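You operate a simulated robot arm through the tools that you are given. There is no shell and no other tool.

Carry out the task below with a simulated two-armed robot. There is one attempt and no reset: what you move stays moved.

JOB
Load the yellow container under crane 5 into the teal ship, then park the crane, boom up.
Fine: the crane carries it into the empty middle cell; hoist up before the trolley moves; free the grab only once it has landed; parked = grab up, trolley at QUAY; leave crane 3.

It is judged by the outcome, as a careful person would: the job done as asked, and still so three seconds after it is handed in. It fails if anything else is knocked over, pushed out of place, dropped, spilled or broken.

ROBOT AND FRAMES
Two 7-joint arms with fingered hands on one trunk that stands fixed in place. Base frame: the origin is at the foot of the trunk, x ahead of it, y to its left, z up; the work surface is at about z = 76. Units: cm, degrees, N and s.
The left shoulder is at [7, 15.7, 121.4], the right one opposite. With the tool pointing down near the work surface each hand reaches from about 22 to 88 cm from the base axis, measured 20 degrees to its own side. Payload 5 kg a hand.
Tool frame (each hand has its own): the origin (TCP) lies between the finger pads and is the grasp point; the fingertips stand 3.1 cm ahead of it; z points along the fingers, y is the line along which they close. The gripper opens to 15.6 cm; its body begins 8.8 cm behind the TCP. The gripper is a hand of 4 fingers: y runs from the thumb to the fingers, the wrist lies at [0, 0, -24.9] in the tool frame.
Orientation is that of the tool frame in the base frame, as a unit quaternion [w, x, y, z]. With the fingers straight down and closing along the base's y, the tool's x points along the base's -x, its y along +y and its z along -z.

CONTROLS
- The arms move only by the tool step_arm. It takes "left_targets", "right_targets" or both (then of equal length, played together; a hand with none holds still); each is a list that holds one entry, the list of rows, each a list of 6 numbers: the shift along the base's x, y, z in units of 150 mm (1.0 is 150 mm), then the turn, a rotation vector about the base's x, y, z in units of 120 degrees (1.0 is 120 degrees). In form: [[[tx, ty, tz, ax, ay, az], ...]]. A call has 1 to 20 rows; each row is the pose to reach, as a shift and turn from the pose commanded when the call began. A call with a number of a shift or a turn outside -1 to 1 is refused whole. A row lasts 0.2 s, in which the tool goes at most 5 cm and 8.6 degrees; a call with a longer step from one row to the next is refused whole. Where a pose cannot be reached the arm comes as near as it can. A force on the tool above 40 N (or 10 N above the force at the start of the call, whichever is more), or a blocked arm, ends the call early, and 0.2 s more pass. In this call time passes only in rows, and 0.2 s behind the last. It gives the time, the measured TCP pose, the force on the tool (base axes), the opening and the grip force at its end, in the units of the frame above (readings bear some noise), with the torque about the TCP (base axes, N m) and any sound that the robot's microphone picked up.
- Cameras (640 x 400 px; columns grow to the right, rows downward): "scene" is now at [12.7, -3.74, 143.46]; the picture's right is [-0.44, -0.90, -0.00], its down [-0.59, 0.29, -0.75] and it looks along [0.68, -0.33, -0.66] (base axes); focal length 372 px, centre (320, 200). "left" rides on the left gripper at [-7.2, 0.2, -11.1] in its tool frame; the picture's right is [-0.02, -1.00, 0.00], its down [0.84, -0.02, -0.54] and it looks along [0.54, -0.01, 0.84] (tool axes); focal length 234 px, centre (320, 200). "right" rides on the right gripper at [7.2, 0.2, -11.1] in its tool frame; the picture's right is [-0.02, 1.00, 0.00], its down [-0.84, -0.02, -0.54] and it looks along [-0.54, -0.01, 0.84] (tool axes); focal length 234 px, centre (320, 200). There is no depth. A picture from a camera that has moved, and an enlarged one, comes with that camera's place and axes in the base frame and with its lens.
- get_image(camera): a new picture of that camera. The clock stands still meanwhile.
- move_column(by): slides the trunk up (or, below 0, down) by that many cm; the arms and the scene camera ride with it, the base frame stays. It gives what a move gives, with no picture.
- set_fingers(finger1, finger2, finger3, thumb_bend, hand): sets how far each is bent, from 0 (flat) to 1 (curled in); at 0.3 the hand is open as for a grip, at 0.7 the pads meet at the TCP. One left out holds its place. A second passes; each finger stops where it meets its share of the squeeze, and holds until it gets a number again. It is the only way to open and close the hand. It gives what a move gives, with no picture; readings hold the bend of each and the force on the fingers (four entries, about 0 where the hand has none), thumb and palm.
- aim_head(pan, tilt): turns the head with the scene camera to pan (to the left, within 86 degrees either way) and tilt (down, from -29 to 69), counted from straight ahead of the robot. It gives what a move gives.
- inspect(camera, box): a new picture of the part [left, top, right, bottom] of that camera's present view, enlarged. The clock stands still meanwhile.
- finish_job(): hands the job in; it is judged then, once.

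Nothing tells you positions but the pictures and the camera data. Unless the task says otherwise, let go and move clear before handing in.

The tools are called after "Emit:" as a command line: name --argument value ..., lists and objects as JSON in quotes. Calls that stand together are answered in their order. step_arm: Moves the arms, as the interface text tells. Its arguments: {"type":"object","properties":{"left_targets":{"type":"array","items":{"type":"array","items":{"type":"array","items":{"type":"number"}}}},"right_targets":{"type":"array","items":{"type":"array","items":{"type":"array","items":{"type":"number"}}}}},"required":[]} The other tools are called the same way: move_column (by) moves the trunk up or down; set_fingers (finger1, finger2, finger3, thumb_bend, hand) moves the fingers one by one; aim_head (pan, tilt) turns the head that bears the scene camera; get_image (camera) takes a picture; inspect (camera, box) takes an enlarged picture of a part of a camera's view; finish_job () hands the job in.

At the start:

```text
time_s: 0.0
left_tool_pos: [59.07, 4.29, 109.98]
left_ee_rot: [0.0, 0.001, 1.0, 0.001]
left_wrist_force: [1.3, 0.1, 0.2]
left_moment: [0.01, 0.0, 0.02]
left_width: 15.59
left_grasp_force: 0.0
left_shape: jaw
left_bend: [0.3, 0.3, 0.3, 0.3]
left_finger forces: [0.0, 0.1, 0.0, 0.0, 0.0, 0.1]
right_tool_pos: [53.19, -51.4, 108.33]
right_ee_rot: [0.0, 0.001, 1.0, 0.0]
right_wrist_force: [0.2, 0.1, -0.3]
right_moment: [0.0, 0.01, -0.03]
right_width: 15.6
right_grasp_force: 0.0
right_shape: jaw
right_bend: [0.3, 0.3, 0.3, 0.3]
right_finger forces: [0.0, 0.0, 0.1, 0.1, 0.0, 0.0]
trunk travel left (down, up): [-60.0, 34.0]
head pan, tilt (commanded): [-26.0, 41.2]
```

scene: 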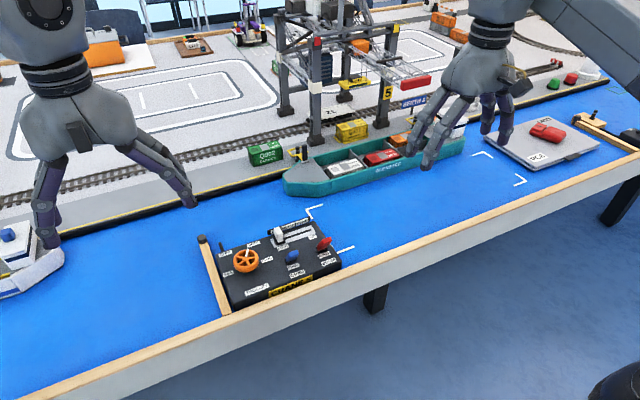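
right: 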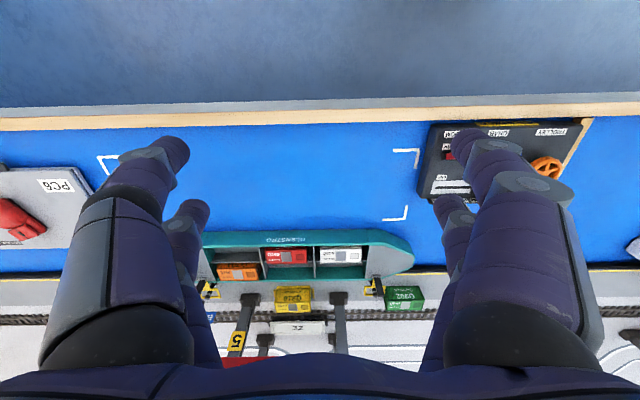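
left: 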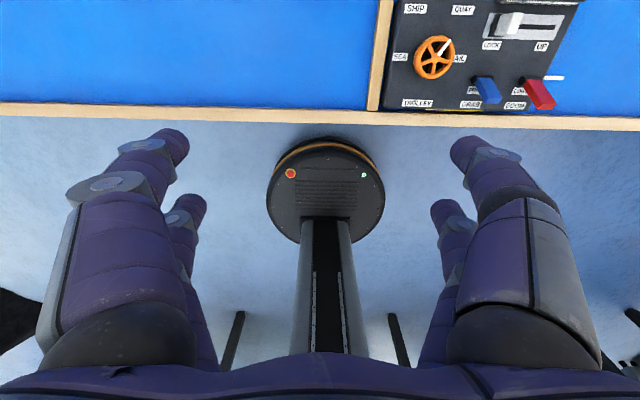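

I see a control box with a wheel, a slider, and blue and red levers in front of the robot, and the crane with the teal ship beyond it. I'll take enlarged views to read the labels before I move anything.

Emit:
inspect --camera "scene" --box '[190, 200, 360, 320]'

Emit:
inspect --camera "scene" --box '[240, 0, 480, 200]'

Emit:
inspect --camera "left" --box '[360, 0, 600, 130]'

Emit:
inspect --camera "right" --box '[180, 210, 440, 370]'

```text
3.33 times, centred on (275, 260) of scene
camera zoom: at [12.7, -3.74, 143.46], right [-0.44, -0.9, 0.0], down [-0.59, 0.29, -0.75], along [0.68, -0.33, -0.66], focal length 1239 px, centre (470, 0)
```

zoom: 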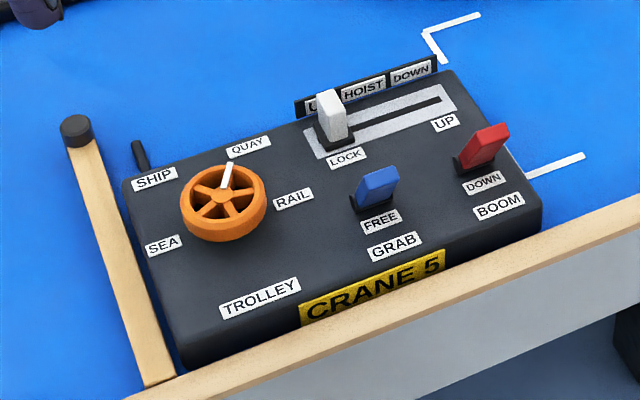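

```text
2.00 times, centred on (360, 100) of scene
camera zoom: at [12.7, -3.74, 143.46], right [-0.44, -0.9, 0.0], down [-0.59, 0.29, -0.75], along [0.68, -0.33, -0.66], focal length 744 px, centre (240, 400)
```

zoom: 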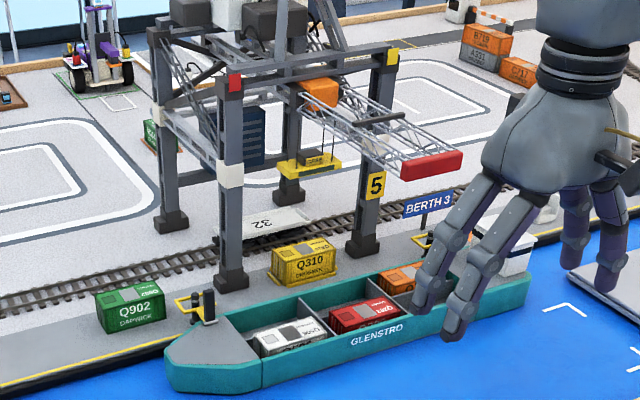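

```text
2.67 times, centred on (480, 65) of left
camera zoom: at [66.35, 4.3, 121.13], right [0.02, -1.0, 0.0], down [-0.84, -0.02, 0.54], along [-0.54, -0.01, -0.84], focal length 624 px, centre (-107, 560)
```

zoom: 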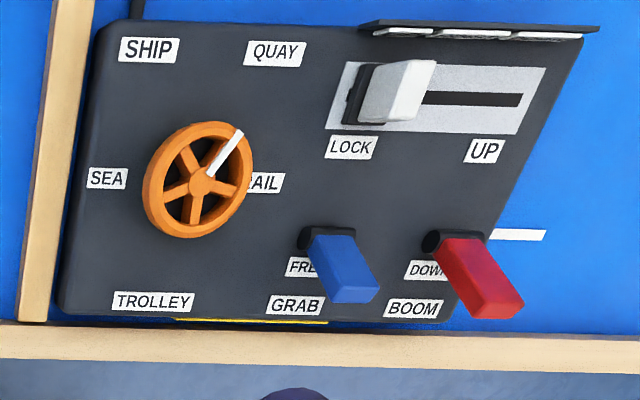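

```text
2.46 times, centred on (310, 290) of right
camera zoom: at [46.03, -51.34, 119.45], right [0.02, 1.0, 0.0], down [0.84, -0.02, 0.54], along [0.54, -0.01, -0.84], focal length 576 px, centre (345, -22)
```

zoom: 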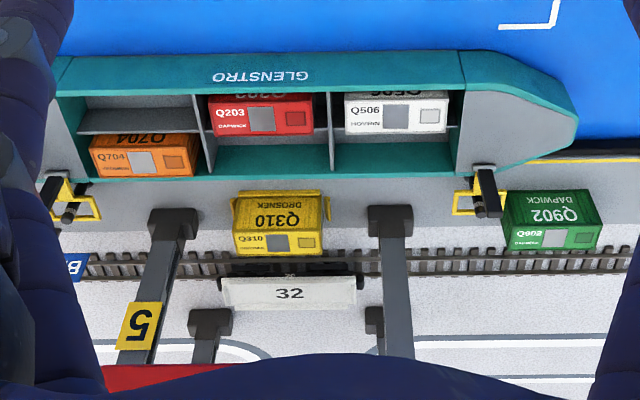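

The box reads TROLLEY (SEA, SHIP, QUAY, RAIL), HOIST (UP–DOWN), GRAB (FREE/LOCK) and BOOM (DOWN/UP). The yellow container Q310 stands under crane 5. I'll look more closely at the controls, the crane and the surroundings.

Emit:
inspect --camera "scene" --box '[255, 205, 351, 265]'

Emit:
inspect --camera "scene" --box '[215, 235, 311, 295]'

Emit:
inspect --camera "scene" --box '[300, 40, 460, 140]'

Emit:
inspect --camera "scene" --box '[480, 60, 640, 160]'

Emit:
inspect --camera "right" --box '[230, 230, 390, 330]'

```text
6.67 times, centred on (303, 235) of scene
camera zoom: at [12.7, -3.74, 143.46], right [-0.44, -0.9, 0.0], down [-0.59, 0.29, -0.75], along [0.68, -0.33, -0.66], focal length 2478 px, centre (433, -33)
```

zoom: 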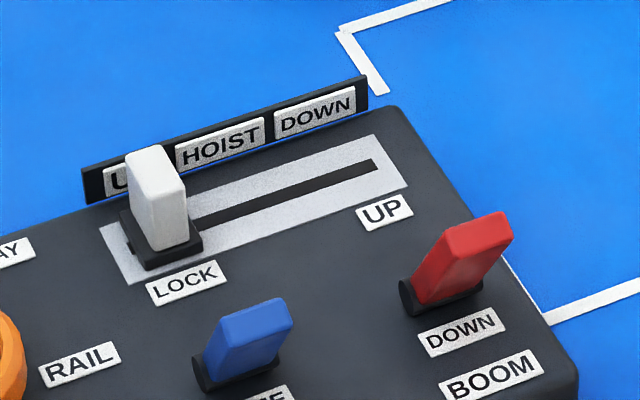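

```text
6.67 times, centred on (263, 265) of scene
camera zoom: at [12.7, -3.74, 143.46], right [-0.44, -0.9, 0.0], down [-0.59, 0.29, -0.75], along [0.68, -0.33, -0.66], focal length 2478 px, centre (700, -233)
```

zoom: 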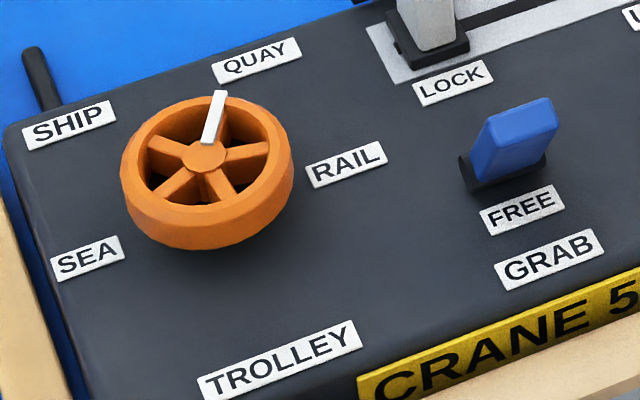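

```text
4.00 times, centred on (380, 90) of scene
camera zoom: at [12.7, -3.74, 143.46], right [-0.44, -0.9, 0.0], down [-0.59, 0.29, -0.75], along [0.68, -0.33, -0.66], focal length 1487 px, centre (80, 640)
```

zoom: 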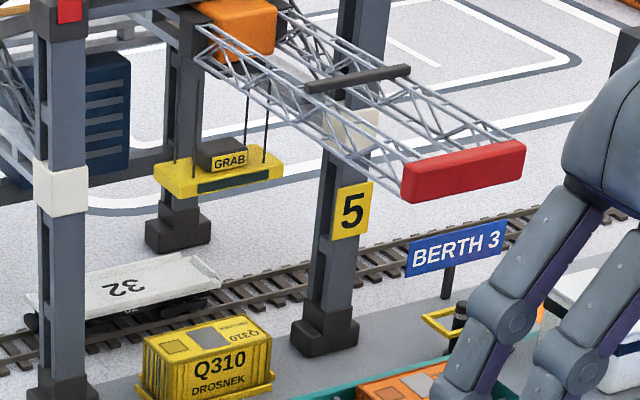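

```text
4.00 times, centred on (560, 110) of scene
camera zoom: at [12.7, -3.74, 143.46], right [-0.44, -0.9, 0.0], down [-0.59, 0.29, -0.75], along [0.68, -0.33, -0.66], focal length 1487 px, centre (-640, 560)
```

zoom: 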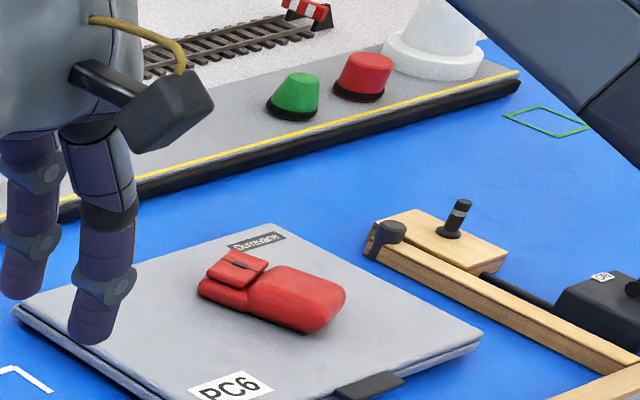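

```text
4.00 times, centred on (310, 280) of right
camera zoom: at [46.03, -51.34, 119.45], right [0.02, 1.0, 0.0], down [0.84, -0.02, 0.54], along [0.54, -0.01, -0.84], focal length 937 px, centre (360, -120)
```

zoom: 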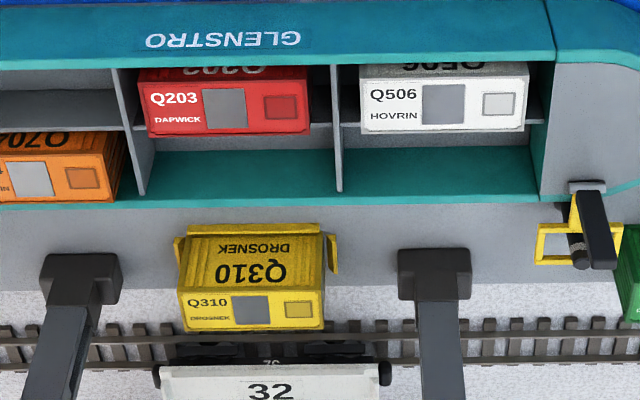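

The box is axis-aligned, with its top at about z=79.5. The wheel hub is near (65.5, -12), the hoist knob near (69.6, -21), the GRAB lever tip near (61, -21) and the BOOM lever tip near (60.5, -29). Before touching anything I need to know how the fingers are laid out, so I'll look closely at the hands.

Emit:
inspect --camera "scene" --box '[390, 0, 550, 180]'

Emit:
inspect --camera "scene" --box '[0, 0, 220, 260]'

Emit:
get_image --camera "right"

```text
2.22 times, centred on (470, 90) of scene
camera zoom: at [12.7, -3.74, 143.46], right [-0.44, -0.9, 0.0], down [-0.59, 0.29, -0.75], along [0.68, -0.33, -0.66], focal length 826 px, centre (-13, 444)
```

zoom: 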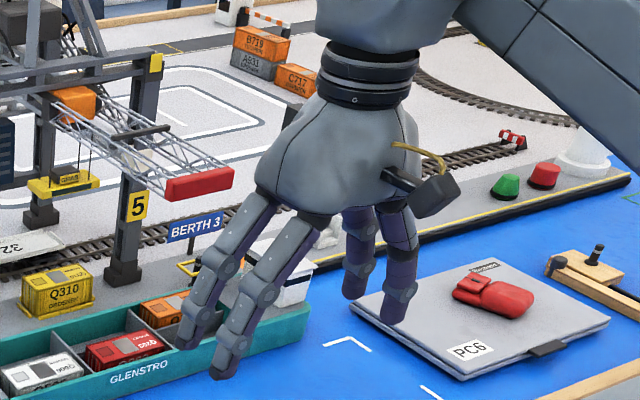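

```text
1.54 times, centred on (110, 130) of scene
camera zoom: at [12.7, -3.74, 143.46], right [-0.44, -0.9, 0.0], down [-0.59, 0.29, -0.75], along [0.68, -0.33, -0.66], focal length 572 px, centre (643, 308)
```

zoom: 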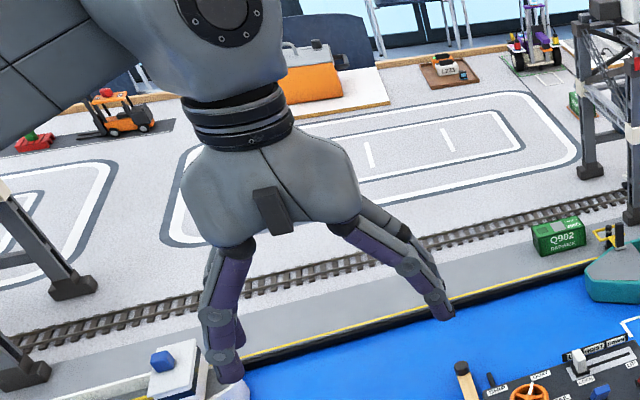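

```text
taken
camera right: at [46.03, -51.34, 119.45], right [0.02, 1.0, 0.0], down [0.84, -0.02, 0.54], along [0.54, -0.01, -0.84], focal length 234 px, centre (320, 200)
```

right: 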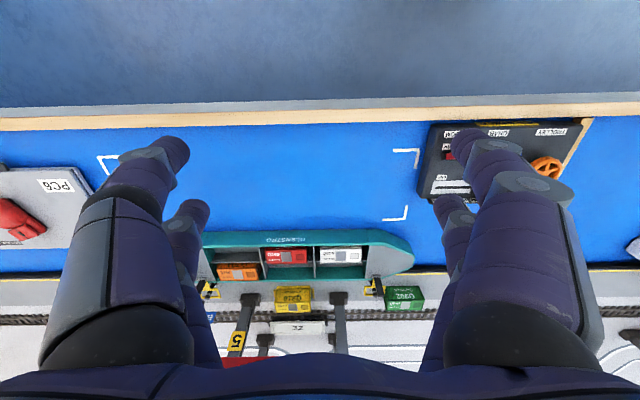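

Each hand has two digits on each side. I'll bend them one at a time on the right hand, up in free air, to learn which number drives which digit.

Emit:
set_fingers --hand "right" --finger1 0.7

Emit:
get_image --camera "right"

Emit:
set_fingers --hand "right" --thumb_bend 0.7

Emit:
get_image --camera "right"

Emit:
set_fingers --hand "right" --finger2 0.7

Emit:
get_image --camera "right"

Emit:
set_fingers --hand "right" --finger3 0.7

Emit:
get_image --camera "right"

Emit:
inspect --camera "scene" --box '[390, 0, 550, 180]'

```text
time_s: 1.0
left_tool_pos: [59.06, 4.29, 110.01]
left_ee_rot: [0.0, 0.0, 1.0, 0.0]
left_wrist_force: [-0.4, -0.6, -0.1]
left_moment: [0.04, -0.02, -0.02]
left_width: 15.61
left_grasp_force: 0.0
left_shape: jaw
left_bend: [0.3, 0.3, 0.3, 0.3]
left_finger forces: [0.0, 0.0, 0.1, 0.0, 0.0, 0.1]
right_tool_pos: [53.2, -51.38, 108.22]
right_ee_rot: [0.0, 0.0, 1.0, 0.0]
right_wrist_force: [-0.6, -0.2, 0.1]
right_moment: [-0.04, 0.05, 0.0]
right_width: 8.25
right_grasp_force: 0.1
right_shape: fingers
right_bend: [0.7, 0.3, 0.3, 0.3]
right_finger forces: [0.0, 0.0, 0.0, 0.1, 0.1, 0.1]
trunk travel left (down, up): [-60.0, 34.0]
head pan, tilt (commanded): [-26.0, 41.2]
```

```text
taken
camera right: at [46.04, -51.34, 119.45], right [0.02, 1.0, 0.0], down [0.84, -0.02, 0.54], along [0.54, -0.01, -0.84], focal length 234 px, centre (320, 200)
```

right: 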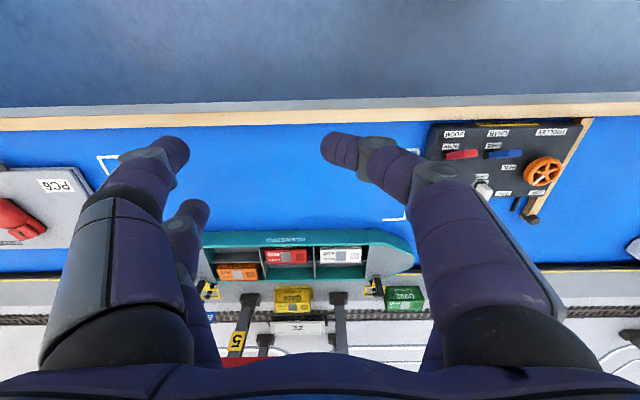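

```text
time_s: 2.0
left_tool_pos: [59.12, 4.29, 109.97]
left_ee_rot: [-0.001, 0.0, 1.0, 0.0]
left_wrist_force: [-0.4, -0.4, 0.6]
left_moment: [0.02, -0.01, 0.04]
left_width: 15.61
left_grasp_force: 0.1
left_shape: jaw
left_bend: [0.3, 0.3, 0.3, 0.3]
left_finger forces: [0.0, 0.0, 0.0, 0.1, 0.0, 0.1]
right_tool_pos: [53.09, -51.47, 108.43]
right_ee_rot: [0.0, 0.0, 1.0, 0.0]
right_wrist_force: [-0.8, 0.4, 0.0]
right_moment: [-0.01, 0.0, -0.01]
right_width: 0.46
right_grasp_force: 0.1
right_shape: fingers
right_bend: [0.7, 0.3, 0.3, 0.7]
right_finger forces: [0.0, 0.0, 0.0, 0.0, 0.0, 0.0]
trunk travel left (down, up): [-60.0, 34.0]
head pan, tilt (commanded): [-26.0, 41.2]
```

```text
taken
camera right: at [46.03, -51.34, 119.45], right [0.02, 1.0, 0.0], down [0.84, -0.02, 0.54], along [0.54, -0.01, -0.84], focal length 234 px, centre (320, 200)
```

right: 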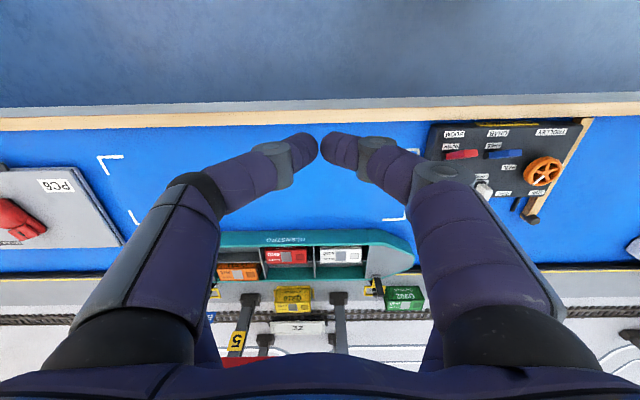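

```text
time_s: 3.0
left_tool_pos: [59.19, 4.17, 110.04]
left_ee_rot: [0.0, 0.0, 1.0, 0.0]
left_wrist_force: [-0.1, 0.8, 0.3]
left_moment: [-0.02, 0.0, 0.01]
left_width: 15.57
left_grasp_force: 0.0
left_shape: jaw
left_bend: [0.3, 0.3, 0.3, 0.3]
left_finger forces: [0.0, 0.0, 0.0, 0.0, 0.0, 0.1]
right_tool_pos: [53.08, -51.53, 108.36]
right_ee_rot: [0.0, 0.0, 1.0, 0.0]
right_wrist_force: [0.3, 0.5, 1.2]
right_moment: [0.0, -0.04, -0.06]
right_width: 0.47
right_grasp_force: 0.1
right_shape: fingers
right_bend: [0.7, 0.7, 0.3, 0.7]
right_finger forces: [0.0, 0.0, 0.1, 0.0, 0.0, 0.1]
trunk travel left (down, up): [-60.0, 34.0]
head pan, tilt (commanded): [-26.0, 41.2]
```

```text
taken
camera right: at [46.04, -51.34, 119.45], right [0.02, 1.0, 0.0], down [0.84, -0.02, 0.54], along [0.54, -0.01, -0.84], focal length 234 px, centre (320, 200)
```

right: 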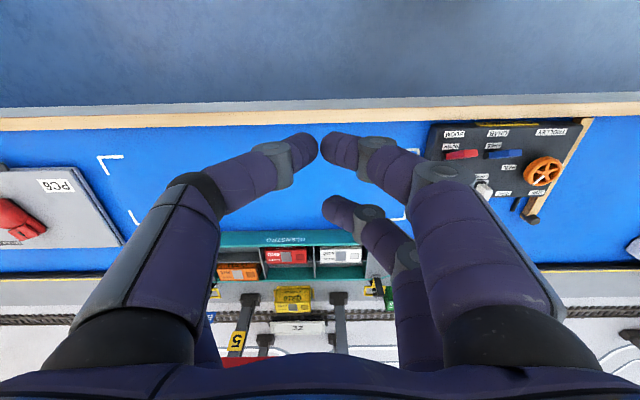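

```text
time_s: 4.0
left_tool_pos: [59.17, 4.31, 110.06]
left_ee_rot: [0.0, 0.0, 1.0, 0.0]
left_wrist_force: [0.5, 0.3, -0.9]
left_moment: [-0.03, 0.01, -0.02]
left_width: 15.58
left_grasp_force: 0.1
left_shape: jaw
left_bend: [0.3, 0.3, 0.3, 0.3]
left_finger forces: [0.1, 0.0, 0.0, 0.1, 0.0, 0.0]
right_tool_pos: [53.17, -51.41, 108.26]
right_ee_rot: [0.0, 0.0, 1.0, 0.001]
right_wrist_force: [0.3, 0.2, -1.2]
right_moment: [-0.02, -0.01, -0.01]
right_width: 0.51
right_grasp_force: 0.0
right_shape: fingers
right_bend: [0.7, 0.7, 0.7, 0.7]
right_finger forces: [0.0, 0.0, 0.1, 0.1, 0.1, 0.0]
trunk travel left (down, up): [-60.0, 34.0]
head pan, tilt (commanded): [-26.0, 41.2]
```

```text
taken
camera right: at [46.04, -51.34, 119.45], right [0.02, 1.0, 0.0], down [0.84, -0.02, 0.54], along [0.54, -0.01, -0.84], focal length 234 px, centre (320, 200)
```

right: 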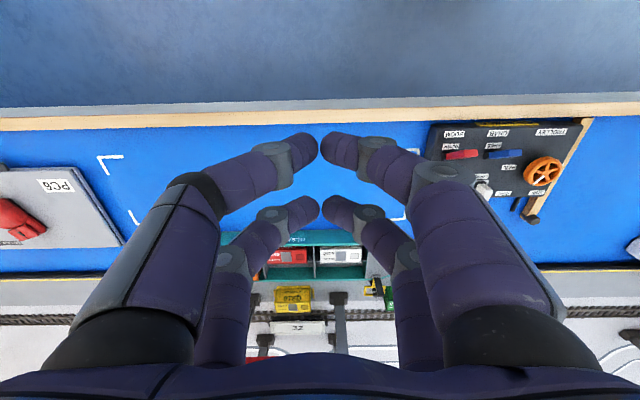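

```text
2.22 times, centred on (470, 90) of scene
camera zoom: at [12.7, -3.74, 143.46], right [-0.44, -0.9, 0.0], down [-0.59, 0.29, -0.75], along [0.68, -0.33, -0.66], focal length 826 px, centre (-13, 444)
```

zoom: 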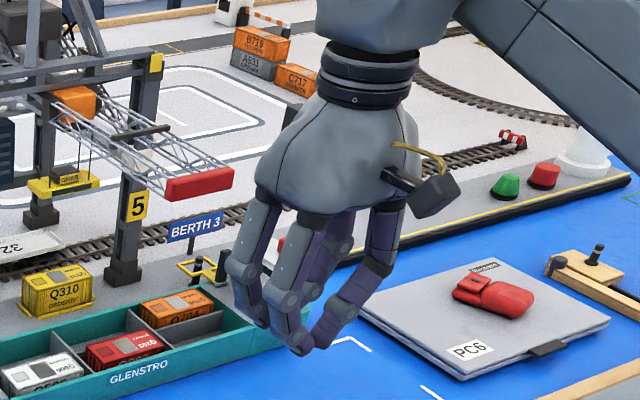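

On the right hand, finger1 and finger2 are the two digits on the +y side and thumb and finger3 the two on the -y side, in two pairs about 5 cm apart. I'll move the left hand away to the left and bring the right hand towards the control box at a safe height.

Emit:
step_arm --left_targets '[[[-0.1, 0.2, 0.03, 0, 0, 0], [-0.2, 0.45, 0.06, 0, 0, 0], [-0.3, 0.7, 0.1, 0, 0, 0], [-0.4, 0.95, 0.12, 0, 0, 0], [-0.45, 1.0, 0.13, 0, 0, 0]]]' --right_targets '[[[0.05, 0.2, 0, 0, 0, 0], [0.12, 0.45, 0, 0, 0, 0], [0.2, 0.7, 0, 0, 0, 0], [0.28, 0.95, 0, 0, 0, 0], [0.3, 1.0, 0, 0, 0, 0]]]'

Emit:
get_image --camera "scene"

Emit:
get_image --camera "right"

Emit:
get_image --camera "left"

```text
time_s: 5.2
left_tool_pos: [52.35, 19.24, 111.98]
left_ee_rot: [-0.001, 0.0, 1.0, 0.001]
left_wrist_force: [-0.2, -0.1, 0.3]
left_moment: [-0.01, 0.0, 0.01]
left_width: 15.6
left_grasp_force: 0.0
left_shape: jaw
left_bend: [0.3, 0.3, 0.3, 0.3]
left_finger forces: [0.0, 0.0, 0.1, 0.0, 0.1, 0.0]
right_tool_pos: [57.71, -36.55, 108.1]
right_ee_rot: [0.0, 0.001, 1.0, 0.001]
right_wrist_force: [-0.4, 0.0, 0.0]
right_moment: [0.03, -0.01, 0.02]
right_width: 0.47
right_grasp_force: 0.1
right_shape: fingers
right_bend: [0.7, 0.7, 0.7, 0.7]
right_finger forces: [0.0, 0.0, 0.1, 0.1, 0.0, 0.1]
trunk travel left (down, up): [-60.0, 34.0]
head pan, tilt (commanded): [-26.0, 41.2]
```

```text
taken
camera scene: at [12.68, -3.87, 143.46], right [-0.44, -0.9, 0.0], down [-0.59, 0.29, -0.75], along [0.68, -0.33, -0.66], focal length 372 px, centre (320, 200)
```

scene: 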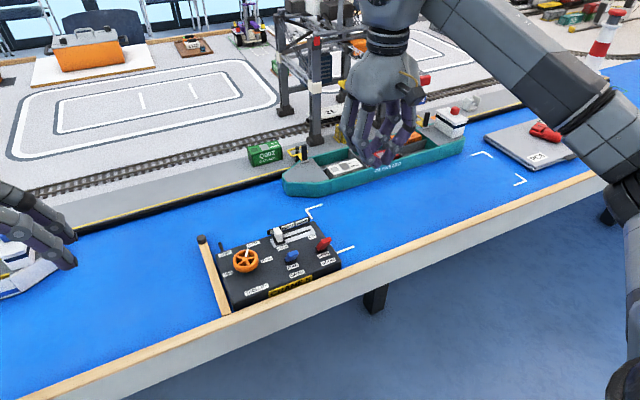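

```text
taken
camera right: at [50.59, -36.45, 119.34], right [0.03, 1.0, 0.0], down [0.84, -0.02, 0.54], along [0.54, -0.01, -0.84], focal length 234 px, centre (320, 200)
```

right: 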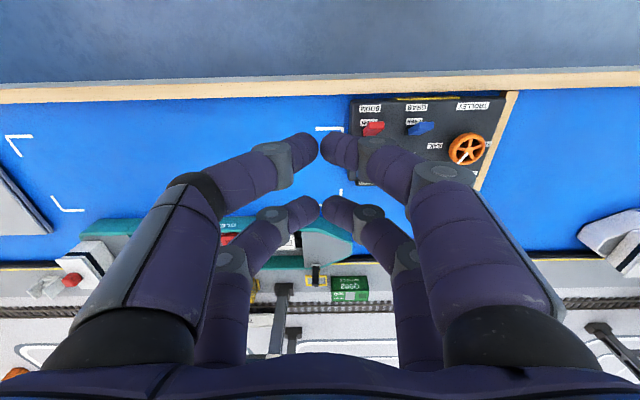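

```text
taken
camera left: at [59.52, 19.13, 123.15], right [0.02, -1.0, 0.0], down [-0.84, -0.02, 0.54], along [-0.54, -0.01, -0.84], focal length 234 px, centre (320, 200)
```

left: 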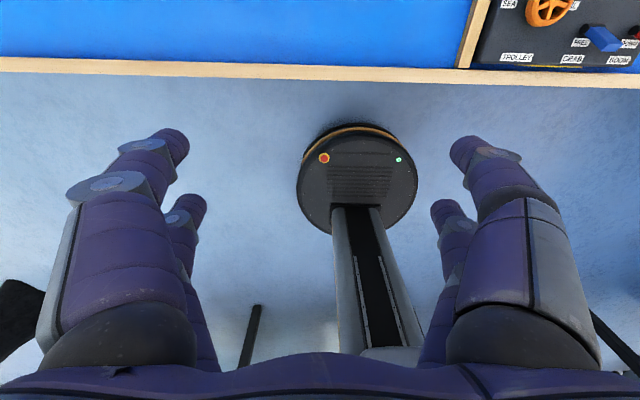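

Both hands are clear. I'll bring the right hand over the hoist slider at a safe height, with the fingers set to a narrow gap for straddling the knob.

Emit:
step_arm --right_targets '[[[0.2, 0.2, 0, 0, 0, 0], [0.45, 0.45, -0.1, 0, 0, 0], [0.65, 0.7, -0.2, 0, 0, 0], [0.85, 0.9, -0.35, 0, 0, 0], [0.96, 1.0, -0.5, 0, 0, 0]]]'

Emit:
set_fingers --hand "right" --finger1 0.58 --finger2 0.58 --finger3 0.58 --thumb_bend 0.58

Emit:
get_image --camera "right"

Emit:
get_image --camera "scene"

```text
refused: row 2 steps farther than a row can; nothing moved
```

```text
time_s: 6.2
left_tool_pos: [52.31, 19.25, 112.06]
left_ee_rot: [0.0, 0.0, 1.0, 0.0]
left_wrist_force: [1.2, 0.5, -0.2]
left_moment: [-0.03, 0.02, -0.03]
left_width: 15.58
left_grasp_force: 0.0
left_shape: jaw
left_bend: [0.3, 0.3, 0.3, 0.3]
left_finger forces: [0.0, 0.0, 0.0, 0.0, 0.0, 0.0]
right_tool_pos: [57.68, -36.5, 108.28]
right_ee_rot: [0.0, 0.0, 1.0, 0.0]
right_wrist_force: [-0.8, 0.0, 0.2]
right_moment: [0.0, -0.01, 0.01]
right_width: 5.25
right_grasp_force: 0.0
right_shape: fingers
right_bend: [0.57, 0.57, 0.57, 0.57]
right_finger forces: [0.0, 0.0, 0.0, 0.1, 0.0, 0.1]
trunk travel left (down, up): [-60.0, 34.0]
head pan, tilt (commanded): [-26.0, 41.2]
```

```text
taken
camera right: at [50.6, -36.35, 119.37], right [0.02, 1.0, 0.0], down [0.84, -0.02, 0.54], along [0.54, -0.01, -0.84], focal length 234 px, centre (320, 200)
```

right: 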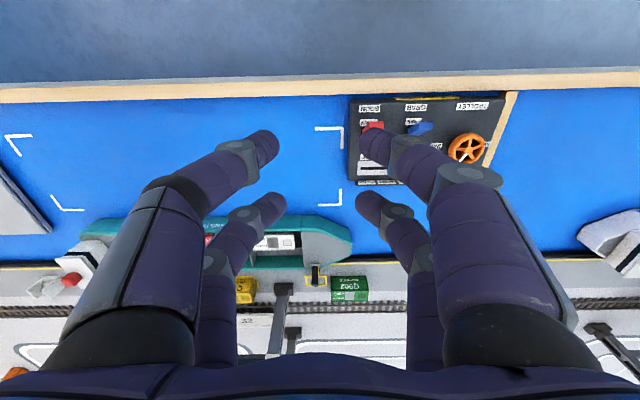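

```text
taken
camera scene: at [12.7, -3.72, 143.46], right [-0.44, -0.9, 0.0], down [-0.59, 0.29, -0.75], along [0.68, -0.33, -0.66], focal length 372 px, centre (320, 200)
```

scene: 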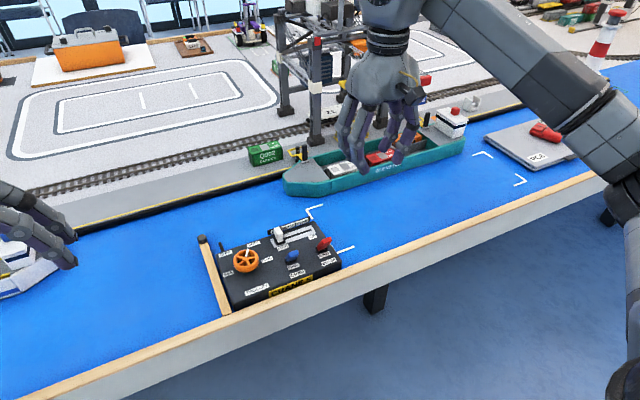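

That step was refused because it was too long, so I'll use smaller ones. The hand stays over the table at a safe height.

Emit:
step_arm --right_targets '[[[0.12, 0.13, 0, 0, 0, 0], [0.26, 0.28, 0, 0, 0, 0], [0.42, 0.45, -0.08, 0, 0, 0], [0.58, 0.62, -0.18, 0, 0, 0], [0.74, 0.79, -0.3, 0, 0, 0], [0.88, 0.93, -0.42, 0, 0, 0], [0.96, 1.0, -0.5, 0, 0, 0]]]'

Emit:
get_image --camera "right"

Emit:
get_image --camera "scene"

```text
time_s: 7.8
left_tool_pos: [52.39, 19.26, 111.92]
left_ee_rot: [0.001, 0.0, 1.0, -0.001]
left_wrist_force: [0.2, 0.0, -0.8]
left_moment: [-0.03, 0.02, 0.01]
left_width: 15.61
left_grasp_force: 0.1
left_shape: jaw
left_bend: [0.3, 0.3, 0.3, 0.3]
left_finger forces: [0.0, 0.0, 0.0, 0.0, 0.1, 0.0]
right_tool_pos: [72.25, -21.36, 100.82]
right_ee_rot: [-0.001, 0.0, 1.0, 0.001]
right_wrist_force: [0.7, -0.4, 0.3]
right_moment: [-0.01, -0.01, 0.02]
right_width: 5.28
right_grasp_force: 0.1
right_shape: fingers
right_bend: [0.57, 0.57, 0.57, 0.57]
right_finger forces: [0.1, 0.0, 0.0, 0.0, 0.0, 0.1]
trunk travel left (down, up): [-60.0, 34.0]
head pan, tilt (commanded): [-26.0, 41.2]
```

```text
taken
camera right: at [65.01, -21.24, 111.9], right [0.02, 1.0, 0.0], down [0.84, -0.02, 0.54], along [0.54, -0.01, -0.84], focal length 234 px, centre (320, 200)
```

right: 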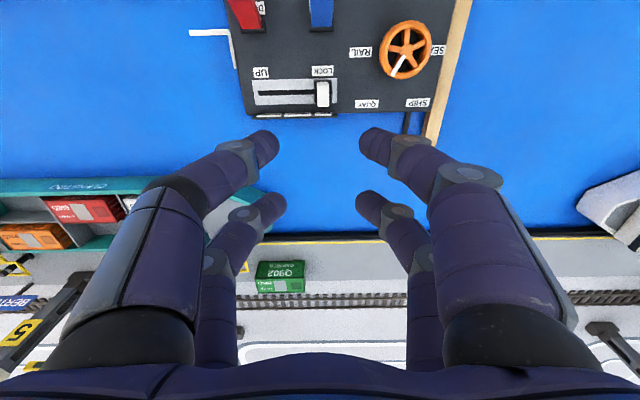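

```text
taken
camera scene: at [12.75, -3.67, 143.46], right [-0.44, -0.9, 0.0], down [-0.59, 0.29, -0.75], along [0.68, -0.33, -0.66], focal length 372 px, centre (320, 200)
```

scene: 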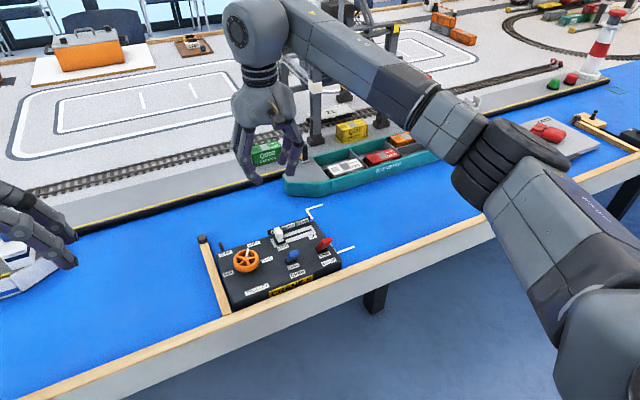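

The hand is now above and beyond the slider. I'll zoom in through the wrist camera to fix the knob's position before going down.

Emit:
inspect --camera "right" --box '[220, 0, 460, 150]'

Emit:
inspect --camera "scene" --box '[200, 60, 360, 160]'

Emit:
inspect --camera "scene" --box '[210, 90, 340, 310]'

```text
2.67 times, centred on (340, 75) of right
camera zoom: at [65.01, -21.24, 111.9], right [0.02, 1.0, 0.0], down [0.84, -0.02, 0.54], along [0.54, -0.01, -0.84], focal length 624 px, centre (267, 533)
```

zoom: 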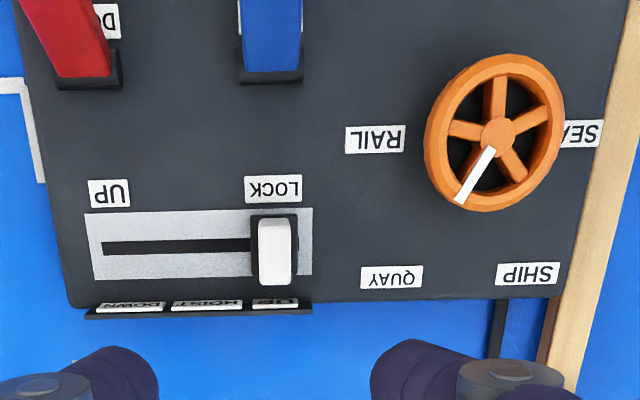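

```text
4.00 times, centred on (280, 110) of scene
camera zoom: at [12.75, -3.67, 143.46], right [-0.44, -0.9, 0.0], down [-0.59, 0.29, -0.75], along [0.68, -0.33, -0.66], focal length 1487 px, centre (480, 560)
```

zoom: 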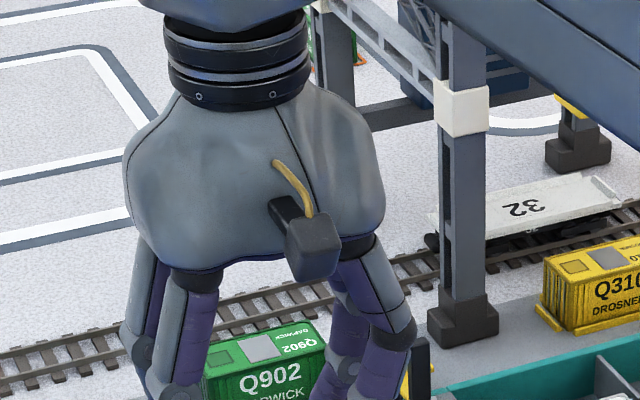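

```text
1.82 times, centred on (275, 200) of scene
camera zoom: at [12.75, -3.67, 143.46], right [-0.44, -0.9, 0.0], down [-0.59, 0.29, -0.75], along [0.68, -0.33, -0.66], focal length 676 px, centre (402, 200)
```

zoom: 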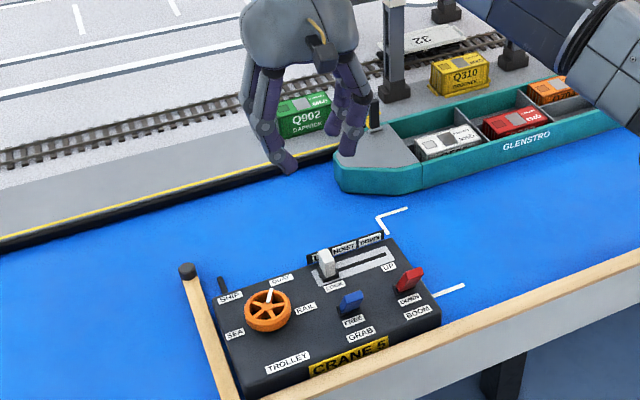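

The knob's centre is at about (69.3, -20.9) with its top near z=83.2, and the slot runs to y≈-29. I'll go down so the near finger pair stops just above and astride the knob, then check before going lower.

Emit:
step_arm --right_targets '[[[-0.043, 0.031, -0.2, 0, 0, 0], [-0.043, 0.031, -0.42, 0, 0, 0], [-0.043, 0.031, -0.62, 0, 0, 0], [-0.043, 0.031, -0.78, 0, 0, 0], [-0.043, 0.031, -0.85, 0, 0, 0], [-0.043, 0.031, -0.85, 0, 0, 0]]]'

Emit:
inspect --camera "right" --box '[160, 0, 480, 200]'

Emit:
inspect --camera "scene" --box '[200, 140, 360, 300]'

```text
time_s: 9.2
left_tool_pos: [52.33, 19.25, 111.87]
left_ee_rot: [0.0, 0.001, 1.0, 0.0]
left_wrist_force: [-0.8, 0.2, 0.1]
left_moment: [0.05, -0.02, 0.05]
left_width: 15.6
left_grasp_force: 0.0
left_shape: jaw
left_bend: [0.3, 0.3, 0.3, 0.3]
left_finger forces: [0.0, 0.1, 0.1, 0.0, 0.1, 0.0]
right_tool_pos: [71.37, -20.88, 88.05]
right_ee_rot: [0.0, 0.0, 1.0, 0.0]
right_wrist_force: [0.3, 1.3, 0.0]
right_moment: [0.03, 0.0, 0.04]
right_width: 5.3
right_grasp_force: 0.0
right_shape: fingers
right_bend: [0.57, 0.57, 0.57, 0.57]
right_finger forces: [0.0, 0.0, 0.1, 0.0, 0.0, 0.1]
trunk travel left (down, up): [-60.0, 34.0]
head pan, tilt (commanded): [-26.0, 41.2]
```

```text
2.00 times, centred on (320, 100) of right
camera zoom: at [64.26, -20.85, 99.21], right [0.02, 1.0, 0.0], down [0.84, -0.02, 0.54], along [0.54, -0.01, -0.84], focal length 468 px, centre (320, 400)
```

zoom: 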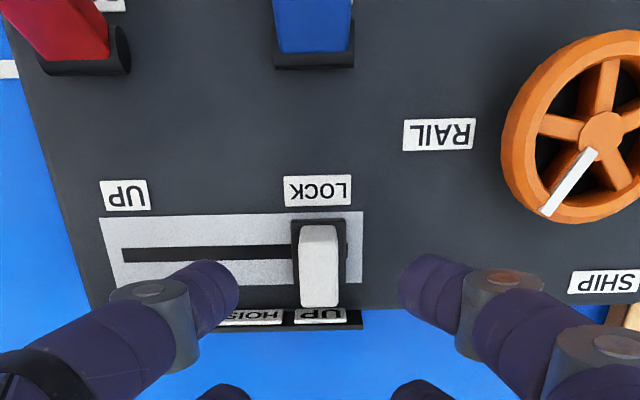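

```text
2.50 times, centred on (280, 220) of scene
camera zoom: at [12.7, -3.71, 143.46], right [-0.44, -0.9, 0.0], down [-0.59, 0.29, -0.75], along [0.68, -0.33, -0.66], focal length 929 px, centre (420, 150)
```

zoom: 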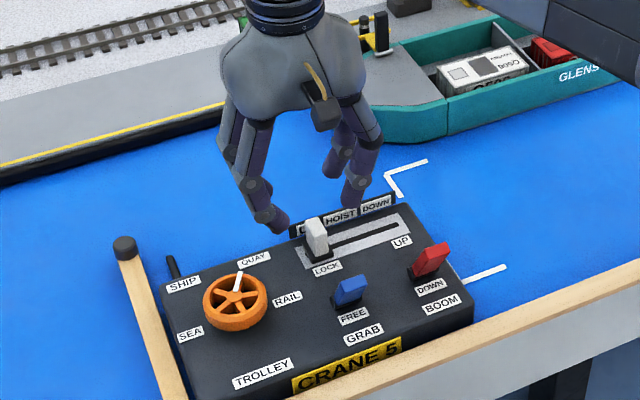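

The fingers are centred on the knob with clearance both sides. I'll lower 3.4 cm so the tips reach knob height, then slide towards -y to push the hoist to DOWN. The trolley is at QUAY with the grab above the yellow container.

Emit:
step_arm --right_targets '[[[0, 0, -0.08, 0, 0, 0], [0, 0, -0.16, 0, 0, 0], [0, 0, -0.227, 0, 0, 0], [0, 0, -0.227, 0, 0, 0]]]'

Emit:
inspect --camera "right" --box '[160, 0, 480, 200]'

```text
time_s: 10.2
left_tool_pos: [52.26, 19.22, 112.06]
left_ee_rot: [0.0, -0.001, 1.0, 0.0]
left_wrist_force: [0.3, 0.4, -0.1]
left_moment: [0.02, -0.02, -0.01]
left_width: 15.6
left_grasp_force: 0.1
left_shape: jaw
left_bend: [0.3, 0.3, 0.3, 0.3]
left_finger forces: [0.0, 0.0, 0.0, 0.0, 0.0, 0.1]
right_tool_pos: [71.43, -20.95, 84.55]
right_ee_rot: [-0.001, -0.001, 1.0, -0.001]
right_wrist_force: [0.2, 0.1, -0.2]
right_moment: [0.0, 0.02, -0.01]
right_width: 5.26
right_grasp_force: 0.0
right_shape: fingers
right_bend: [0.57, 0.57, 0.57, 0.57]
right_finger forces: [0.1, 0.0, 0.1, 0.0, 0.0, 0.0]
trunk travel left (down, up): [-60.0, 34.0]
head pan, tilt (commanded): [-26.0, 41.2]
```

```text
2.00 times, centred on (320, 100) of right
camera zoom: at [64.29, -20.85, 95.7], right [0.02, 1.0, 0.0], down [0.84, -0.02, 0.54], along [0.54, -0.01, -0.84], focal length 468 px, centre (320, 400)
```

zoom: 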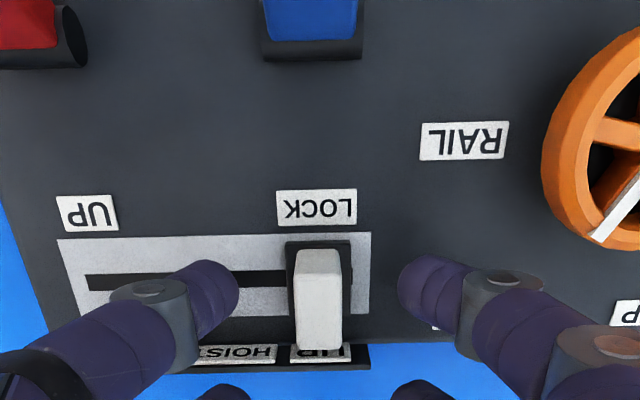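

The fingertips straddle the knob with no contact yet. Now I'll push the knob gently towards DOWN (-y).

Emit:
step_arm --right_targets '[[[0, -0.06, 0, 0, 0, 0], [0, -0.12, 0, 0, 0, 0], [0, -0.18, 0, 0, 0, 0], [0, -0.24, 0, 0, 0, 0], [0, -0.3, 0, 0, 0, 0], [0, -0.36, 0, 0, 0, 0], [0, -0.42, 0, 0, 0, 0], [0, -0.48, 0, 0, 0, 0], [0, -0.54, 0, 0, 0, 0], [0, -0.58, 0, 0, 0, 0]]]'

Emit:
inspect --camera "right" --box '[160, 0, 480, 200]'

Emit:
get_image --camera "scene"

```text
time_s: 12.4
left_tool_pos: [52.31, 19.19, 112.09]
left_ee_rot: [0.0, 0.001, 1.0, 0.0]
left_wrist_force: [0.1, -0.5, 0.1]
left_moment: [0.01, -0.02, 0.03]
left_width: 15.58
left_grasp_force: 0.0
left_shape: jaw
left_bend: [0.3, 0.3, 0.3, 0.3]
left_finger forces: [0.0, 0.1, 0.0, 0.0, 0.0, 0.1]
right_tool_pos: [71.52, -29.77, 84.84]
right_ee_rot: [0.0, 0.001, 1.0, 0.001]
right_wrist_force: [-0.1, 0.5, 0.0]
right_moment: [-0.01, -0.02, -0.02]
right_width: 5.35
right_grasp_force: 0.1
right_shape: fingers
right_bend: [0.57, 0.57, 0.57, 0.57]
right_finger forces: [0.0, 0.0, 0.0, 0.0, 0.0, 0.1]
trunk travel left (down, up): [-60.0, 34.0]
head pan, tilt (commanded): [-26.0, 41.2]
```

```text
2.00 times, centred on (320, 100) of right
camera zoom: at [64.29, -29.56, 95.84], right [0.02, 1.0, 0.0], down [0.84, -0.02, 0.54], along [0.54, -0.01, -0.84], focal length 468 px, centre (320, 400)
```

zoom: 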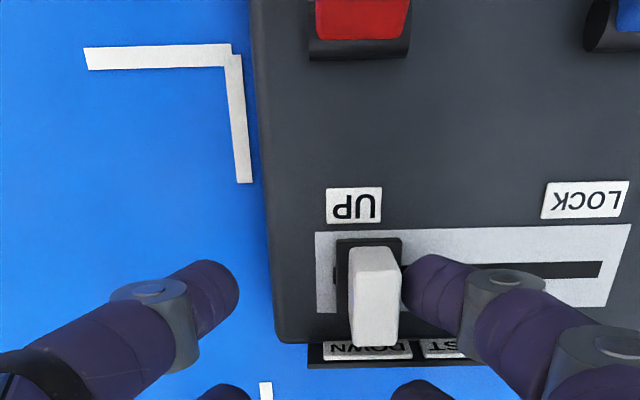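

```text
taken
camera scene: at [12.7, -3.73, 143.46], right [-0.44, -0.9, 0.0], down [-0.59, 0.29, -0.75], along [0.68, -0.33, -0.66], focal length 372 px, centre (320, 200)
```

scene: 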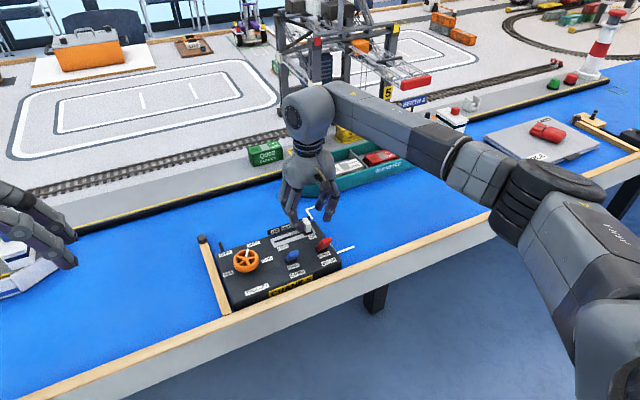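

The knob has reached the DOWN end, or very nearly. I'll nudge it a little further to be sure it's at the stop, then lift clear and check that the grab has come down on the container.

Emit:
step_arm --right_targets '[[[0, -0.02, 0, 0, 0, 0], [0, -0.035, 0, 0, 0, 0], [0, -0.045, 0, 0, 0, 0], [0, -0.045, 0, 0, 0, 0]]]'

Emit:
inspect --camera "right" --box '[160, 0, 480, 200]'

Emit:
inspect --camera "scene" --box '[270, 20, 430, 140]'

```text
time_s: 13.4
left_tool_pos: [52.31, 19.27, 112.06]
left_ee_rot: [0.0, 0.0, 1.0, 0.0]
left_wrist_force: [0.0, -0.7, 0.0]
left_moment: [0.0, 0.01, 0.04]
left_width: 15.6
left_grasp_force: 0.1
left_shape: jaw
left_bend: [0.3, 0.3, 0.3, 0.3]
left_finger forces: [0.1, 0.0, 0.0, 0.0, 0.0, 0.0]
right_tool_pos: [71.42, -30.29, 84.68]
right_ee_rot: [0.0, 0.0, 1.0, -0.001]
right_wrist_force: [-0.7, 2.9, 1.1]
right_moment: [0.15, 0.04, -0.05]
right_width: 5.71
right_grasp_force: 0.9
right_shape: fingers
right_bend: [0.55, 0.57, 0.57, 0.57]
right_finger forces: [2.7, 0.0, 0.0, 0.0, 0.0, 0.0]
trunk travel left (down, up): [-60.0, 34.0]
head pan, tilt (commanded): [-26.0, 41.2]
```

```text
2.00 times, centred on (320, 100) of right
camera zoom: at [64.29, -30.19, 95.83], right [0.02, 1.0, 0.0], down [0.84, -0.02, 0.54], along [0.54, -0.01, -0.84], focal length 468 px, centre (320, 400)
```

zoom: 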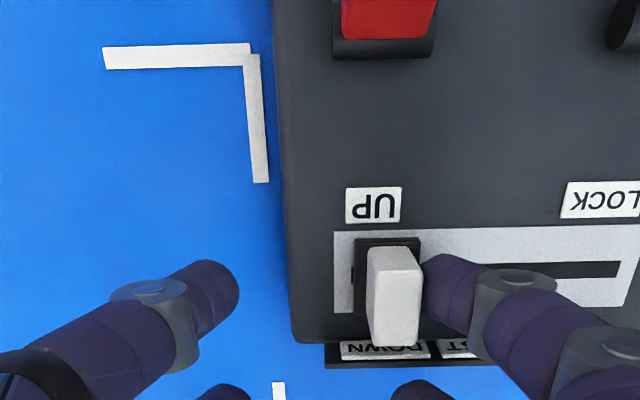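

```text
3.33 times, centred on (350, 80) of scene
camera zoom: at [12.69, -3.67, 143.46], right [-0.44, -0.9, 0.0], down [-0.59, 0.29, -0.75], along [0.68, -0.33, -0.66], focal length 1239 px, centre (220, 600)
```

zoom: 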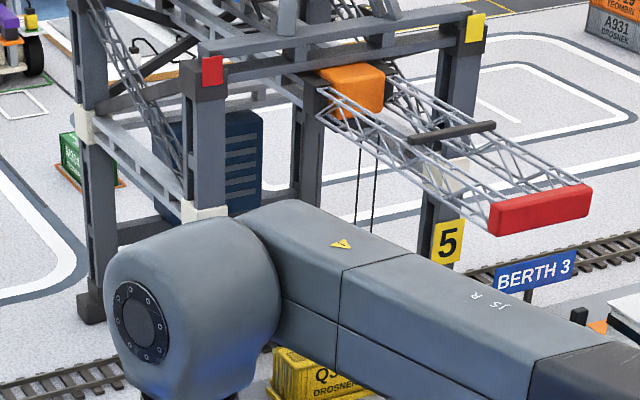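

The slider is hard against its DOWN stop and the hoist ropes have run out. I'll back off and lift clear, then move to the near side of the blue GRAB lever.

Emit:
step_arm --right_targets '[[[0, 0.05, 0, 0, 0, 0], [0, 0.06, 0.2, 0, 0, 0], [0, 0.06, 0.5, 0, 0, 0], [0, 0.06, 0.8, 0, 0, 0], [-0.2, 0.2, 0.85, 0, 0, 0], [-0.45, 0.35, 0.85, 0, 0, 0], [-0.7, 0.5, 0.85, 0, 0, 0], [-0.95, 0.6, 0.85, 0, 0, 0], [-1.0, 0.62, 0.85, 0, 0, 0]]]'

Emit:
set_fingers --hand "right" --finger1 0.7 --finger2 0.7 --finger3 0.7 --thumb_bend 0.7

Emit:
get_image --camera "scene"

Emit:
inspect --camera "scene" --box '[270, 20, 430, 200]'

Emit:
get_image --camera "right"

```text
time_s: 15.4
left_tool_pos: [52.33, 19.35, 112.0]
left_ee_rot: [0.001, 0.0, 1.0, 0.0]
left_wrist_force: [-0.7, -0.4, 0.0]
left_moment: [0.01, 0.05, 0.05]
left_width: 15.58
left_grasp_force: 0.1
left_shape: jaw
left_bend: [0.3, 0.3, 0.3, 0.3]
left_finger forces: [0.0, 0.0, 0.0, 0.0, 0.0, 0.1]
right_tool_pos: [56.63, -21.0, 97.29]
right_ee_rot: [0.001, 0.0, 1.0, 0.001]
right_wrist_force: [-0.3, -0.6, 0.5]
right_moment: [-0.02, -0.02, 0.0]
right_width: 5.33
right_grasp_force: 0.1
right_shape: fingers
right_bend: [0.57, 0.57, 0.57, 0.57]
right_finger forces: [0.0, 0.0, 0.1, 0.1, 0.0, 0.1]
trunk travel left (down, up): [-60.0, 34.0]
head pan, tilt (commanded): [-26.0, 41.2]
```

```text
time_s: 16.4
left_tool_pos: [52.27, 19.32, 112.05]
left_ee_rot: [0.0, 0.0, 1.0, -0.001]
left_wrist_force: [-0.3, 0.0, -0.5]
left_moment: [0.0, -0.01, 0.01]
left_width: 15.6
left_grasp_force: 0.0
left_shape: jaw
left_bend: [0.3, 0.3, 0.3, 0.3]
left_finger forces: [0.1, 0.1, 0.0, 0.1, 0.0, 0.0]
right_tool_pos: [56.47, -21.12, 97.35]
right_ee_rot: [-0.001, 0.0, 1.0, 0.0]
right_wrist_force: [0.5, -0.7, -0.2]
right_moment: [-0.01, 0.0, 0.0]
right_width: 0.46
right_grasp_force: 0.1
right_shape: fingers
right_bend: [0.7, 0.7, 0.7, 0.7]
right_finger forces: [0.0, 0.0, 0.0, 0.1, 0.0, 0.0]
trunk travel left (down, up): [-60.0, 34.0]
head pan, tilt (commanded): [-26.0, 41.2]
```

```text
taken
camera scene: at [12.71, -3.71, 143.46], right [-0.44, -0.9, 0.0], down [-0.59, 0.29, -0.75], along [0.68, -0.33, -0.66], focal length 372 px, centre (320, 200)
```

scene: 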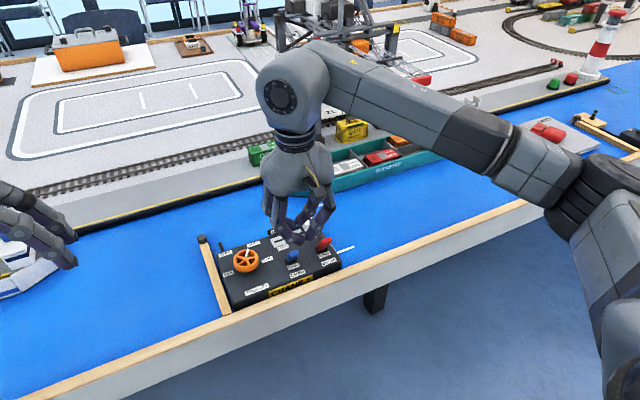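

```text
2.22 times, centred on (350, 110) of scene
camera zoom: at [12.71, -3.71, 143.46], right [-0.44, -0.9, 0.0], down [-0.59, 0.29, -0.75], along [0.68, -0.33, -0.66], focal length 826 px, centre (253, 400)
```

zoom: 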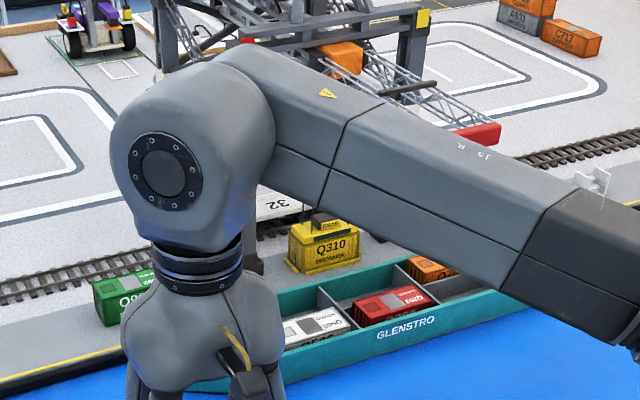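

```text
taken
camera right: at [49.34, -20.91, 108.51], right [0.02, 1.0, 0.0], down [0.84, -0.02, 0.54], along [0.54, -0.01, -0.84], focal length 234 px, centre (320, 200)
```

right: 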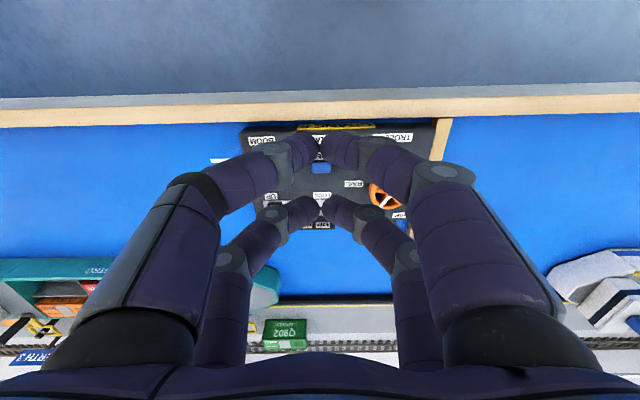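

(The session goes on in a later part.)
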